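You operate a simulated robot arm through the tools that you are given. There is no shell and no other tool. Be economical: measure what you need, move in short steps, check, and stop when the job is done.

Carry out the task below with a simulated robot arm. There is one attempt and no reset: what you move stays moved.

## Task
Put one of the tab boxes from the counter on top of the green soap.

The check looks at the end state, three seconds after you hand in, the way a careful person would. Anything else that was tipped, shoved, dropped, spilled or broken makes it a failure.

## Robot
A 7-joint arm with a two-finger parallel gripper, fixed in place. Base frame: the origin is at the foot of the arm, x ahead of it, y to its left, z up; the work surface is at about z = 0. Units: mm, rad, N and s.
With the tool pointing down near the work surface it reaches from about 220 to 580 mm from the base axis. Its first joint turns from -1.152 to 1.152 rad. Payload 2.5 kg.
The TCP is the grasp point between the finger pads, 23 mm short of the fingertips. In the tool frame z runs along the fingers and y along their closing line. Largest opening 94 mm; finger width 38, thickness 10; the body of the gripper, 54 by 96 mm, starts 39 mm behind the TCP.
Orientation is that of the tool frame in the base frame, as a unit quaternion [w, x, y, z]. With the fingers straight down and closing along the base's y, the tool's x points along the base's -x, its y along +y and its z along -z.

## Interface
- The arm moves only by the tool drive_tool. Its argument "steps" is a list of rows, each an object of numbers (a shift or turn left out is 0, a gripper value left out holds the last): "dx", "dy", "dz": the shift along the tool's x, y, z in units of 500 mm (1.0 is 500 mm); "rx", "ry", "rz": the turn, a rotation vector about the tool's x, y, z in units of 90 degrees (1.0 is 90 degrees). In form: [{"dx": .., "dy": .., "dz": .., "rx": .., "ry": .., "rz": ..}, ...]. A call has 1 to 12 rows; each row is the pose to reach, as a shift and turn from the pose commanded when the call began, along the tool's axes at that moment. "gripper" is the opening in per cent of the stroke, from 0 (shut) to 100 (fully open), set as the call begins (left out, the last holds). A call with a number of a shift or a turn outside -1 to 1 is refused whole. A row lasts 0.2 s, in which the tool goes at most 50 mm and 0.15 rad; a call with a longer step from one row to the next is refused whole, and so is a gripper value outside its range. A pose out of reach is approached as far as the arm can. The call stops where the force on the tool passes 40 N (or 10 N more than at its start, if that is more) or the arm is blocked; 0.2 s more then pass. The fingers move at their own pace (about 108 mm/s each) and stop on an object; they squeeze with about 23 N. The grip force told is the motor's: it shows also when the fingers shut on nothing. Time passes only in rows, and 0.2 s behind the last, so rows that repeat a pose let the fingers close. It gives the time, the measured TCP pose, the force on the tool (base axes), the opening and the grip force at its end, in the units of the frame above (readings bear some noise), and new pictures: "show" is both (left out), scene, wrist or none.
- Cameras (640 x 400 px; columns grow to the right, rows downward): "scene" is fixed at [103.5, -399.2, 541.5]; the picture's right is [0.92, -0.40, 0.00], its down [-0.24, -0.54, -0.81] and it looks along [0.33, 0.74, -0.59] (base axes); focal length 329 px, centre (320, 200). "wrist" rides on the gripper at [-39, 0, -44] in the tool frame; the picture's right is [0.00, -1.00, 0.00], its down [0.97, 0.00, -0.24] and it looks along [0.24, 0.00, 0.97] (tool axes); focal length 218 px, centre (320, 200). There is no depth. A picture from a camera that has moved, and an enlarged one, comes with that camera's place and axes in the base frame and with its lens.
- zoom(camera, box): a new picture of the part [left, top, right, bottom] of that camera's present view, enlarged. It takes no simulated time.
- job_done(): hands the job in; it is judged then, once.

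Go step by step. Nothing tells you positions but the pictures and the camera data: compare them with the known pose of the tool, close in by small moves and look again before you grip or let go. The budget is 90 turns and 150 pictures, counting those below and the enlarged ones. Unless the task says otherwise, let go and move clear before handing in, and close with one line.

The tools are called after ">>>" as name(argument=value, ...) on one line, values as JSON. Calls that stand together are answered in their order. drive_tool: Moves the arm, as the interface text tells. Its arguments: {"type":"object","properties":{"steps":{"type":"array","items":{"type":"object","properties":{"dx":{"type":"number"},"dy":{"type":"number"},"dz":{"type":"number"},"rx":{"type":"number"},"ry":{"type":"number"},"rz":{"type":"number"}}}},"gripper":{"type":"number"},"show":{"type":"string","enum":["both","scene","wrist","none"]}},"required":["steps"]} The other tools are called the same way: zoom (camera, box) takes an enlarged picture of a part of a camera's view; job_done () hands the job in.

At the start:

```text
time: 0.0
ee_pos: [278.9, 194.2, 264.5]
orientation: [0.0, -0.001, 1.0, 0.0]
wrist_force: [0.7, -0.1, -0.8]
opening: 94.1
grasp_force: 0.1
```

scene: 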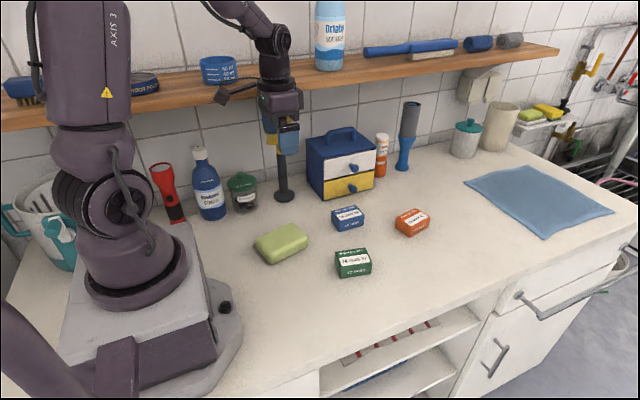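
wrist: 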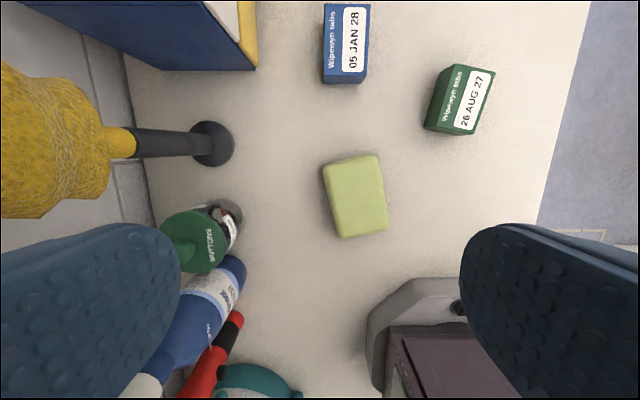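

I see a green soap near (252,148), a blue box near (430,163), a green box near (372,26) and an orange box. I'll read the labels before choosing.

>>> zoom(camera="scene", box=[240, 190, 440, 315])

>>> zoom(camera="wrist", box=[300, 0, 520, 250])

```text
3.20 times, centred on (340, 252) of scene
camera zoom: at [103.5, -399.2, 541.5], right [0.92, -0.4, 0.0], down [-0.24, -0.54, -0.81], along [0.33, 0.74, -0.59], focal length 1054 px, centre (256, 32)
```

zoom: 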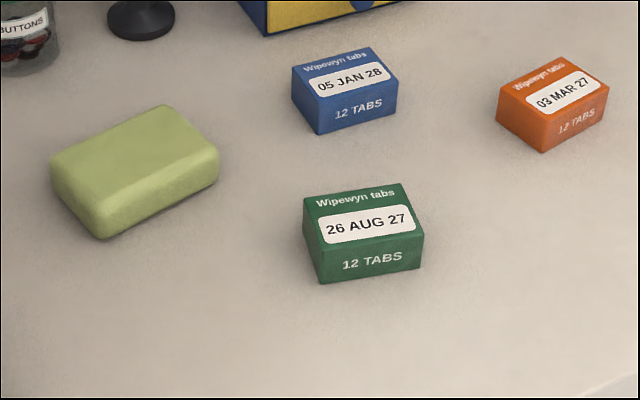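

```text
1.60 times, centred on (410, 125) of wrist
camera zoom: at [318.2, 194.4, 308.0], right [0.0, -1.0, 0.0], down [-0.97, 0.0, 0.24], along [-0.24, 0.0, -0.97], focal length 349 px, centre (176, 320)
```

zoom: 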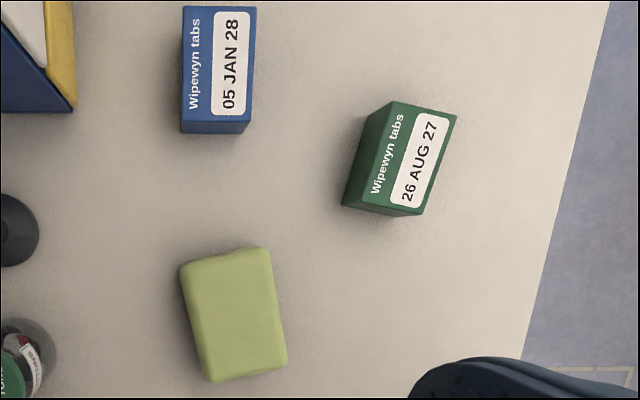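

All three are Wipewyn tab boxes, so any will do. I'll take the green one, which stands free, and first move above it for a closer look.

>>> drive_tool(steps=[{"dx": -0.037, "dy": -0.067, "dz": 0.025}, {"dx": -0.074, "dy": -0.134, "dz": 0.05}, {"dx": -0.111, "dy": -0.201, "dz": 0.075}, {"dx": -0.148, "dy": -0.268, "dz": 0.1}, {"dx": -0.186, "dy": -0.336, "dz": 0.12}, {"dx": -0.186, "dy": -0.336, "dz": 0.12}], gripper=100)

```text
time: 1.4
ee_pos: [371.4, 26.0, 203.4]
orientation: [0.0, 0.001, 1.0, 0.0]
wrist_force: [-0.5, 0.1, 0.1]
opening: 94.0
grasp_force: 0.1
camera wrist: at [410.7, 26.7, 247.1], right [0.0, -1.0, 0.0], down [-0.97, 0.0, 0.24], along [-0.24, 0.0, -0.97], focal length 218 px, centre (320, 200)
```

scene: 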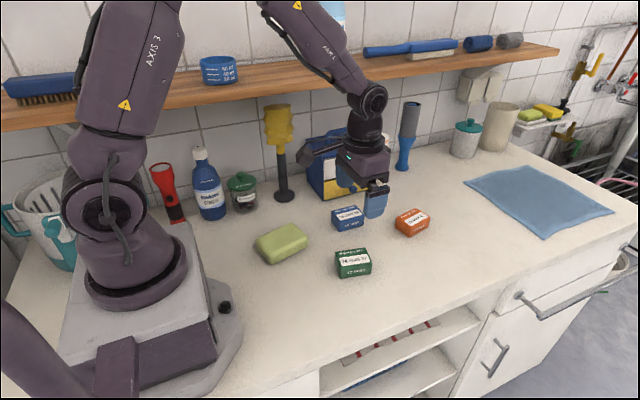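
wrist: 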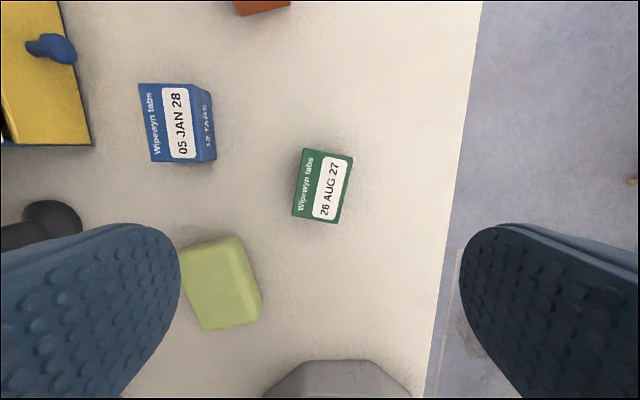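

The gripper is near above the green box. I'll enlarge to measure box and soap.

>>> zoom(camera="wrist", box=[260, 130, 388, 230])

>>> zoom(camera="wrist", box=[150, 220, 310, 345])

>>> zoom(camera="scene", box=[320, 235, 384, 285])

>>> zoom(camera="scene", box=[242, 210, 322, 272])

```text
4.00 times, centred on (324, 180) of wrist
camera zoom: at [410.7, 26.7, 247.1], right [0.0, -1.0, 0.0], down [-0.97, 0.0, 0.24], along [-0.24, 0.0, -0.97], focal length 873 px, centre (304, 280)
```

zoom: 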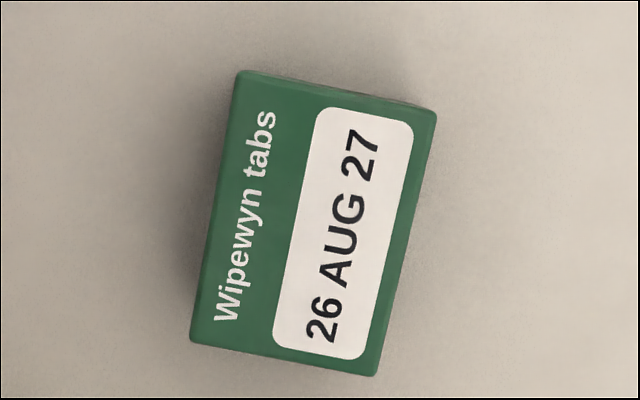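

```text
3.20 times, centred on (230, 282) of wrist
camera zoom: at [410.7, 26.7, 247.1], right [0.0, -1.0, 0.0], down [-0.97, 0.0, 0.24], along [-0.24, 0.0, -0.97], focal length 698 px, centre (608, -64)
```

zoom: 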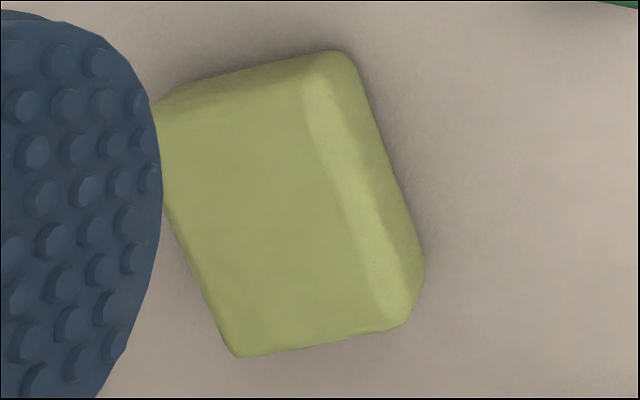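

```text
8.00 times, centred on (352, 260) of scene
camera zoom: at [103.5, -399.2, 541.5], right [0.92, -0.4, 0.0], down [-0.24, -0.54, -0.81], along [0.33, 0.74, -0.59], focal length 2634 px, centre (64, -280)
```

zoom: 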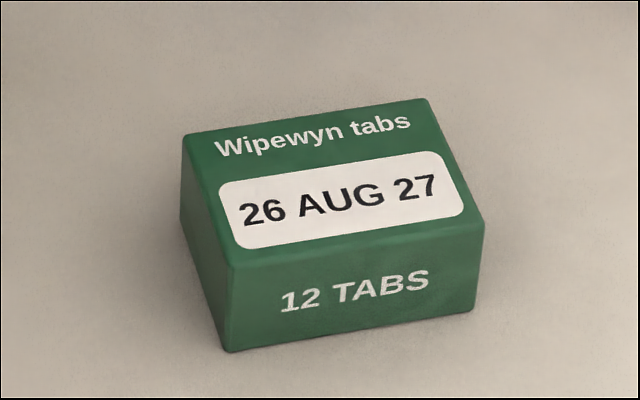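

```text
6.45 times, centred on (282, 241) of scene
camera zoom: at [103.5, -399.2, 541.5], right [0.92, -0.4, 0.0], down [-0.24, -0.54, -0.81], along [0.33, 0.74, -0.59], focal length 2124 px, centre (565, -64)
```

zoom: 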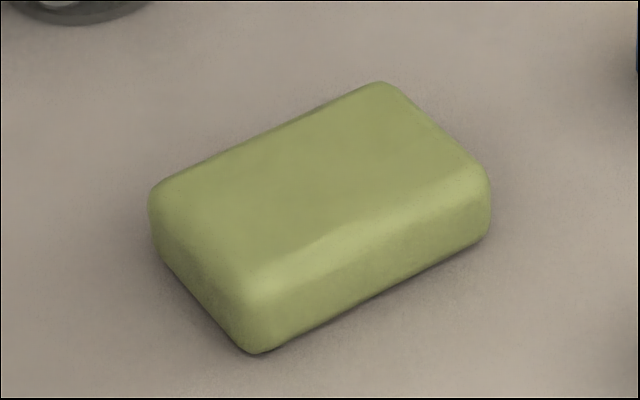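

The green box measures about 69×48×33 mm, centred near (371,25) and turned −0.2 rad. The soap is about 97×72 mm, centred near (251,143.5) and turned +0.2 rad. I'll turn to match the box, come down part way and look.

>>> drive_tool(steps=[{"dx": 0.001, "dy": -0.001, "dz": 0.08, "rz": 0.064}, {"dx": 0.0016, "dy": -0.0012, "dz": 0.16, "rz": 0.127}, {"dx": 0.0016, "dy": -0.0012, "dz": 0.23, "rz": 0.127}, {"dx": 0.0016, "dy": -0.0012, "dz": 0.23, "rz": 0.127}])

```text
time: 2.4
ee_pos: [370.5, 25.8, 88.6]
orientation: [0.0, 0.101, 0.995, 0.0]
wrist_force: [-0.6, 0.3, -0.6]
opening: 94.0
grasp_force: 0.0
camera wrist: at [408.9, 17.9, 132.3], right [-0.2, -0.98, 0.0], down [-0.95, 0.19, 0.24], along [-0.23, 0.05, -0.97], focal length 218 px, centre (320, 200)
```

scene: 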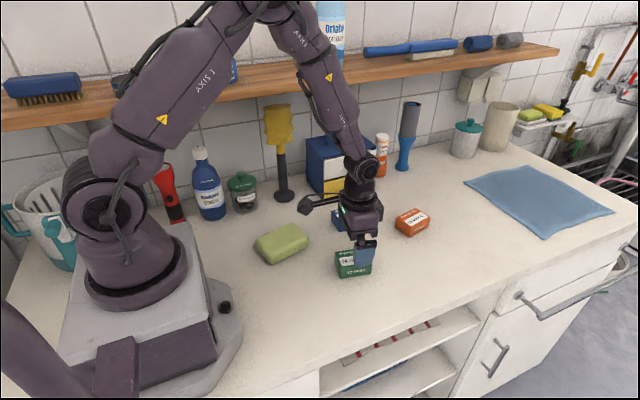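
wrist: 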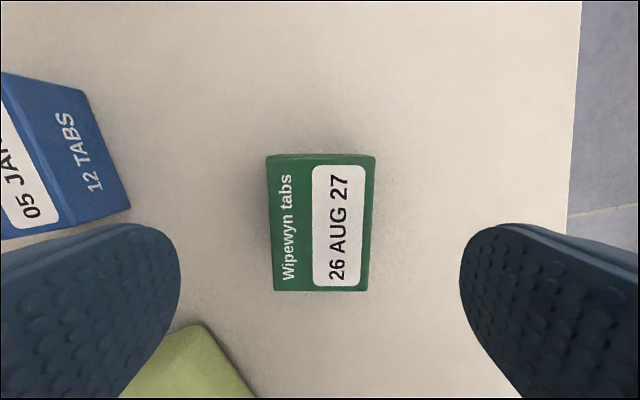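

The box is centred and square between the fingers with room on both sides. I'll lower to z≈27 and close.

>>> drive_tool(steps=[{"dz": 0.06}, {"dz": 0.1}, {"dz": 0.123}, {"dz": 0.123}], show="none")

>>> drive_tool(steps=[{}, {}, {}, {}], gripper=0)

```text
time: 3.4
ee_pos: [371.1, 26.3, 28.0]
orientation: [0.001, 0.1, 0.995, 0.0]
wrist_force: [0.7, -0.3, -0.7]
opening: 94.1
grasp_force: 0.0
```

```text
time: 4.4
ee_pos: [369.6, 26.2, 28.6]
orientation: [-0.001, 0.1, 0.995, 0.0]
wrist_force: [0.6, -0.4, 0.5]
opening: 49.7
grasp_force: 23.2
camera wrist: at [409.1, 18.9, 71.6], right [-0.2, -0.98, 0.0], down [-0.95, 0.19, 0.24], along [-0.24, 0.05, -0.97], focal length 218 px, centre (320, 200)
```

scene: 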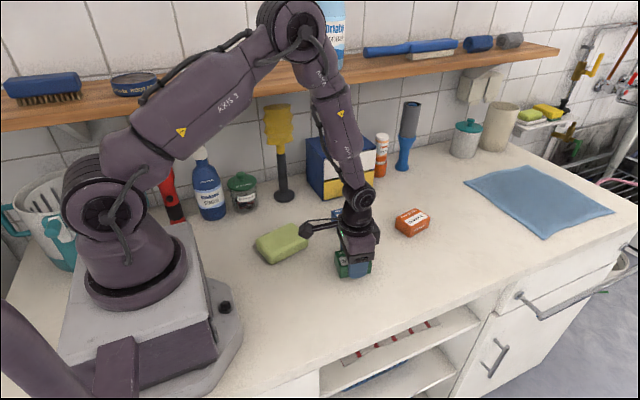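
wrist: 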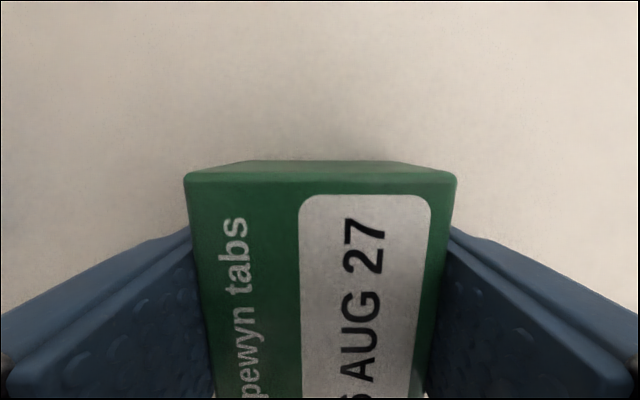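

The grip is firm at 49.7 mm. I'll lift, then carry the box over the soap while turning it to match.

>>> drive_tool(steps=[{"dz": -0.05}, {"dz": -0.12}, {"dz": -0.17}, {"dz": -0.17}], show="none")

>>> drive_tool(steps=[{"dx": 0.047, "dy": 0.03, "rz": -0.043}, {"dx": 0.093, "dy": 0.061, "rz": -0.085}, {"dx": 0.14, "dy": 0.091, "rz": -0.128}, {"dx": 0.187, "dy": 0.121, "rz": -0.17}, {"dx": 0.233, "dy": 0.152, "rz": -0.213}, {"dx": 0.28, "dy": 0.182, "rz": -0.255}, {"dx": 0.28, "dy": 0.182, "rz": -0.255}])

```text
time: 5.4
ee_pos: [371.1, 24.4, 114.5]
orientation: [0.0, 0.1, 0.995, 0.001]
wrist_force: [0.0, -0.3, -0.8]
opening: 49.2
grasp_force: 23.0
```

```text
time: 7.0
ee_pos: [251.4, 144.0, 111.5]
orientation: [0.0, -0.1, 0.995, 0.0]
wrist_force: [-0.4, 0.3, -0.6]
opening: 49.7
grasp_force: 22.7
camera wrist: at [289.6, 152.0, 155.6], right [0.2, -0.98, 0.0], down [-0.95, -0.19, 0.24], along [-0.24, -0.05, -0.97], focal length 218 px, centre (320, 200)
```

scene: 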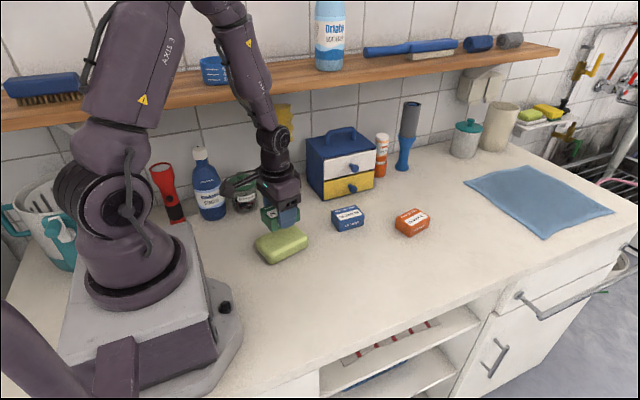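
wrist: 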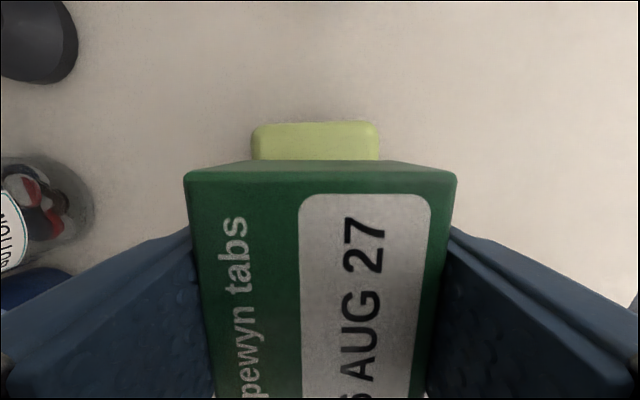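

The box sits over the soap to within a few mm. I'll nudge it 2 mm each way and lower to just above, then look.

>>> drive_tool(steps=[{"dx": -0.004, "dy": 0.004, "dz": 0.04}, {"dx": -0.004, "dy": 0.004, "dz": 0.08}, {"dx": -0.004, "dy": 0.004, "dz": 0.08}])

>>> zoom(camera="scene", box=[232, 190, 328, 272])

```text
time: 7.8
ee_pos: [253.0, 146.1, 72.5]
orientation: [0.0, -0.101, 0.995, 0.0]
wrist_force: [0.1, -0.2, -1.0]
opening: 49.8
grasp_force: 22.7
camera wrist: at [291.3, 153.9, 116.1], right [0.2, -0.98, 0.0], down [-0.95, -0.19, 0.24], along [-0.23, -0.05, -0.97], focal length 218 px, centre (320, 200)
```

scene: 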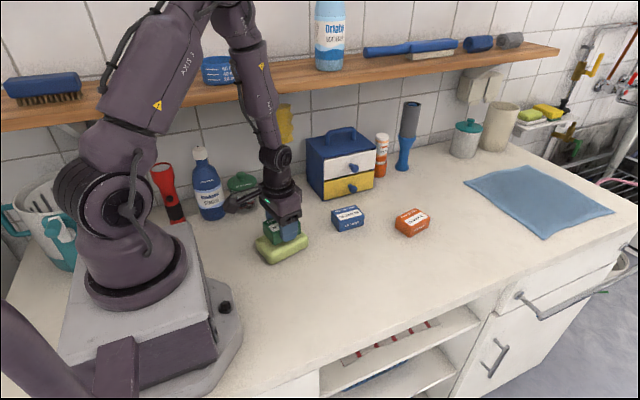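
wrist: 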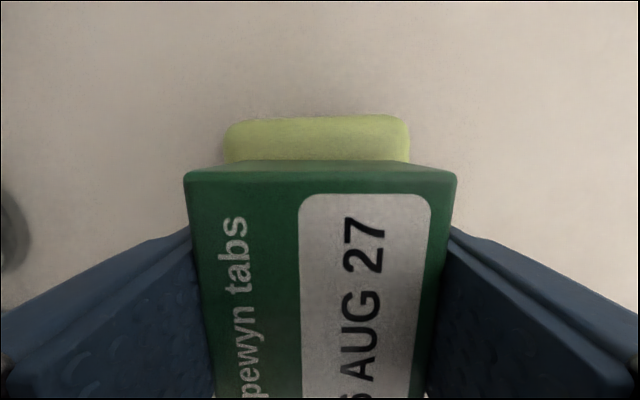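

```text
4.88 times, centred on (280, 231) of scene
camera zoom: at [103.5, -399.2, 541.5], right [0.92, -0.4, 0.0], down [-0.24, -0.54, -0.81], along [0.33, 0.74, -0.59], focal length 1606 px, centre (515, 49)
```

zoom: 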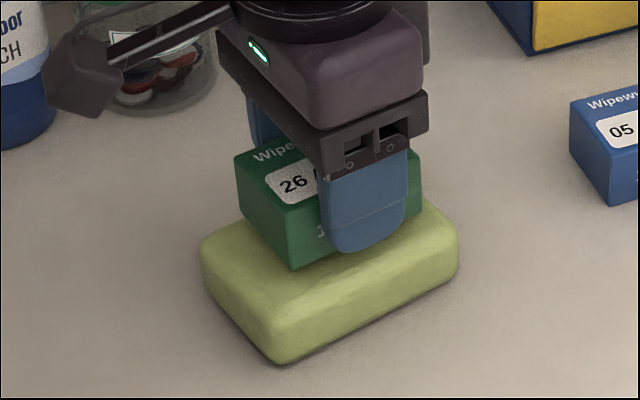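

The box is over the middle of the soap with a gap of roughly 10–15 mm. I'll lower slowly, watching the force.

>>> drive_tool(steps=[{"dz": 0.006}, {"dz": 0.012}, {"dz": 0.016}, {"dz": 0.016}], show="none")

>>> zoom(camera="scene", box=[232, 190, 328, 272])

```text
time: 8.8
ee_pos: [253.2, 144.0, 63.6]
orientation: [0.0, -0.1, 0.995, 0.0]
wrist_force: [0.6, 0.3, -1.1]
opening: 49.7
grasp_force: 23.4
```

```text
4.88 times, centred on (280, 231) of scene
camera zoom: at [103.5, -399.2, 541.5], right [0.92, -0.4, 0.0], down [-0.24, -0.54, -0.81], along [0.33, 0.74, -0.59], focal length 1606 px, centre (515, 49)
```

zoom: 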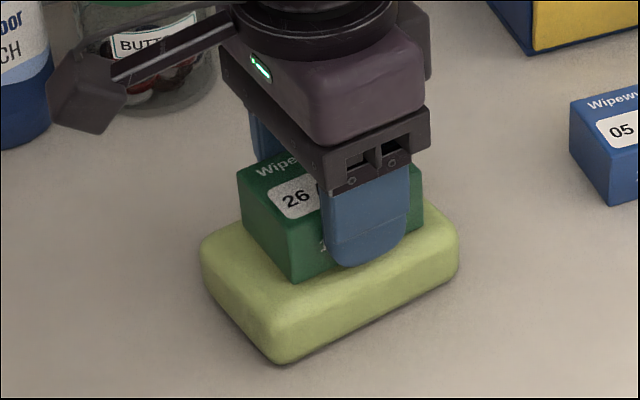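

No contact yet, still well placed. Lowering in small steps.

>>> drive_tool(steps=[{"dz": 0.002}, {"dz": 0.004}, {"dz": 0.004}], show="none")

>>> drive_tool(steps=[{"dz": 0.002}, {"dz": 0.003}, {"dz": 0.003}], show="none")

>>> drive_tool(steps=[{"dz": 0.001}, {"dz": 0.002}, {"dz": 0.002}], show="none")

>>> zoom(camera="scene", box=[232, 190, 328, 272])

```text
time: 9.6
ee_pos: [252.9, 143.6, 62.9]
orientation: [0.0, -0.1, 0.995, 0.0]
wrist_force: [-3.3, -0.6, 18.4]
opening: 49.6
grasp_force: 22.9
```

```text
time: 10.4
ee_pos: [254.9, 145.1, 61.7]
orientation: [0.0, -0.1, 0.995, 0.001]
wrist_force: [-1.8, -0.3, 19.9]
opening: 49.4
grasp_force: 23.5
```

```text
time: 11.2
ee_pos: [254.2, 145.4, 61.1]
orientation: [0.001, -0.1, 0.995, -0.001]
wrist_force: [3.2, -1.4, 17.4]
opening: 49.5
grasp_force: 22.9
```

```text
4.88 times, centred on (280, 231) of scene
camera zoom: at [103.5, -399.2, 541.5], right [0.92, -0.4, 0.0], down [-0.24, -0.54, -0.81], along [0.33, 0.74, -0.59], focal length 1606 px, centre (515, 49)
```

zoom: 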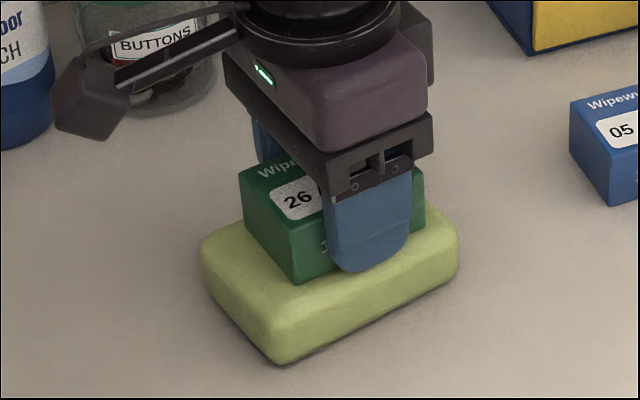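

The box rests on the soap (contact near z≈62, force about 18 N). I'll ease up slightly and open.

>>> drive_tool(steps=[{"dz": -0.002}, {"dz": -0.003}, {"dz": -0.003}], show="none")

>>> drive_tool(steps=[{}, {}, {}], gripper=100)

```text
time: 12.0
ee_pos: [252.9, 144.8, 62.3]
orientation: [0.001, -0.1, 0.995, 0.0]
wrist_force: [-0.1, 0.0, -1.3]
opening: 49.6
grasp_force: 23.2
```

```text
time: 12.8
ee_pos: [253.3, 143.9, 62.4]
orientation: [0.0, -0.1, 0.995, 0.0]
wrist_force: [-0.5, 0.6, 0.0]
opening: 94.0
grasp_force: 0.0
camera wrist: at [292.0, 153.0, 106.1], right [0.2, -0.98, 0.0], down [-0.95, -0.19, 0.24], along [-0.24, -0.05, -0.97], focal length 218 px, centre (320, 200)
```

scene: 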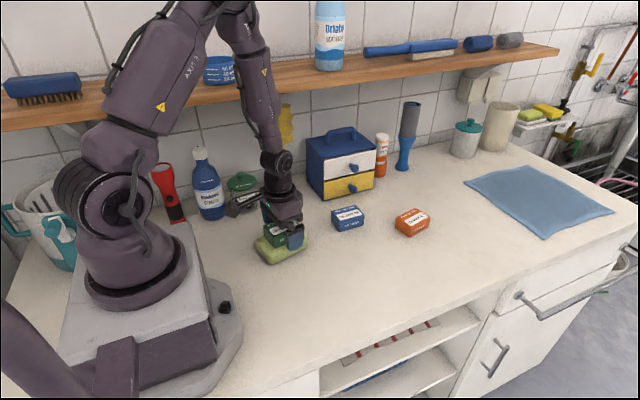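
wrist: 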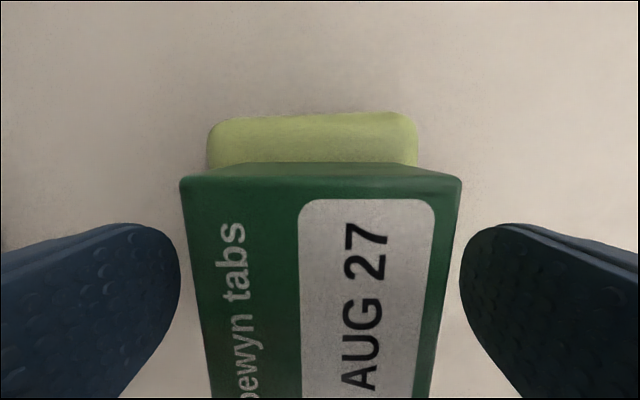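

Released with the fingers clear on both sides. I'll rise straight up and check.

>>> drive_tool(steps=[{"dz": -0.03}, {"dz": -0.1}, {"dz": -0.19}, {"dz": -0.28}, {"dz": -0.34}, {"dz": -0.34}])

>>> zoom(camera="scene", box=[232, 190, 328, 272])

```text
time: 14.2
ee_pos: [253.3, 143.4, 233.0]
orientation: [0.0, -0.1, 0.995, 0.001]
wrist_force: [0.0, -0.2, 0.0]
opening: 93.9
grasp_force: 0.0
camera wrist: at [291.8, 152.2, 276.7], right [0.2, -0.98, 0.0], down [-0.95, -0.19, 0.24], along [-0.24, -0.05, -0.97], focal length 218 px, centre (320, 200)
```

scene: 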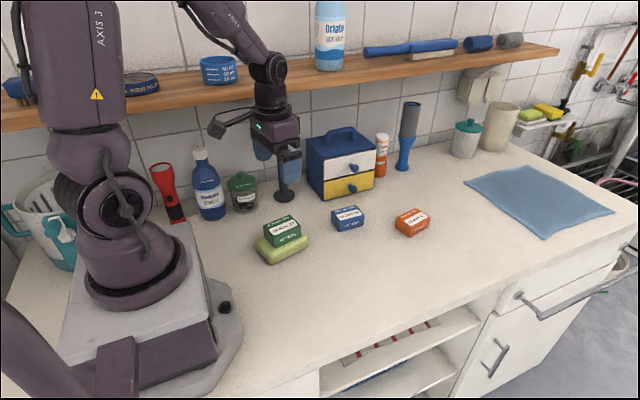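
wrist: 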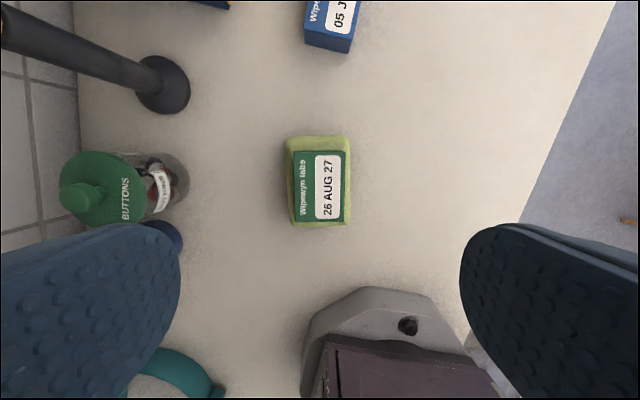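

```text
4.88 times, centred on (280, 231) of scene
camera zoom: at [103.5, -399.2, 541.5], right [0.92, -0.4, 0.0], down [-0.24, -0.54, -0.81], along [0.33, 0.74, -0.59], focal length 1606 px, centre (515, 49)
```

zoom: 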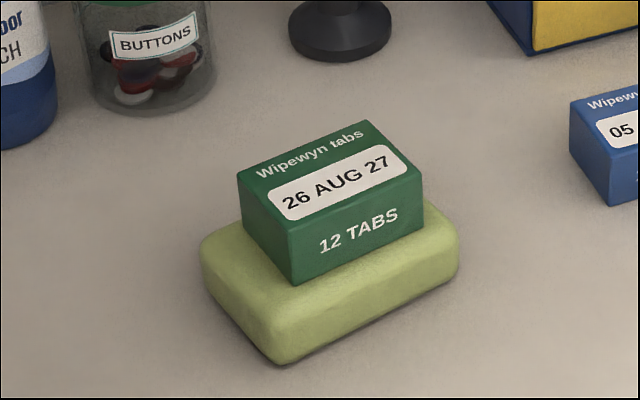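

The green tab box lies flat on the soap, and nothing else has been disturbed. Handing in.

>>> job_done()

```text
The job is handed in.
```

The green Wipewyn tab box (26 AUG 27) is resting on the green soap, the gripper is clear of it, and I've handed the job in.
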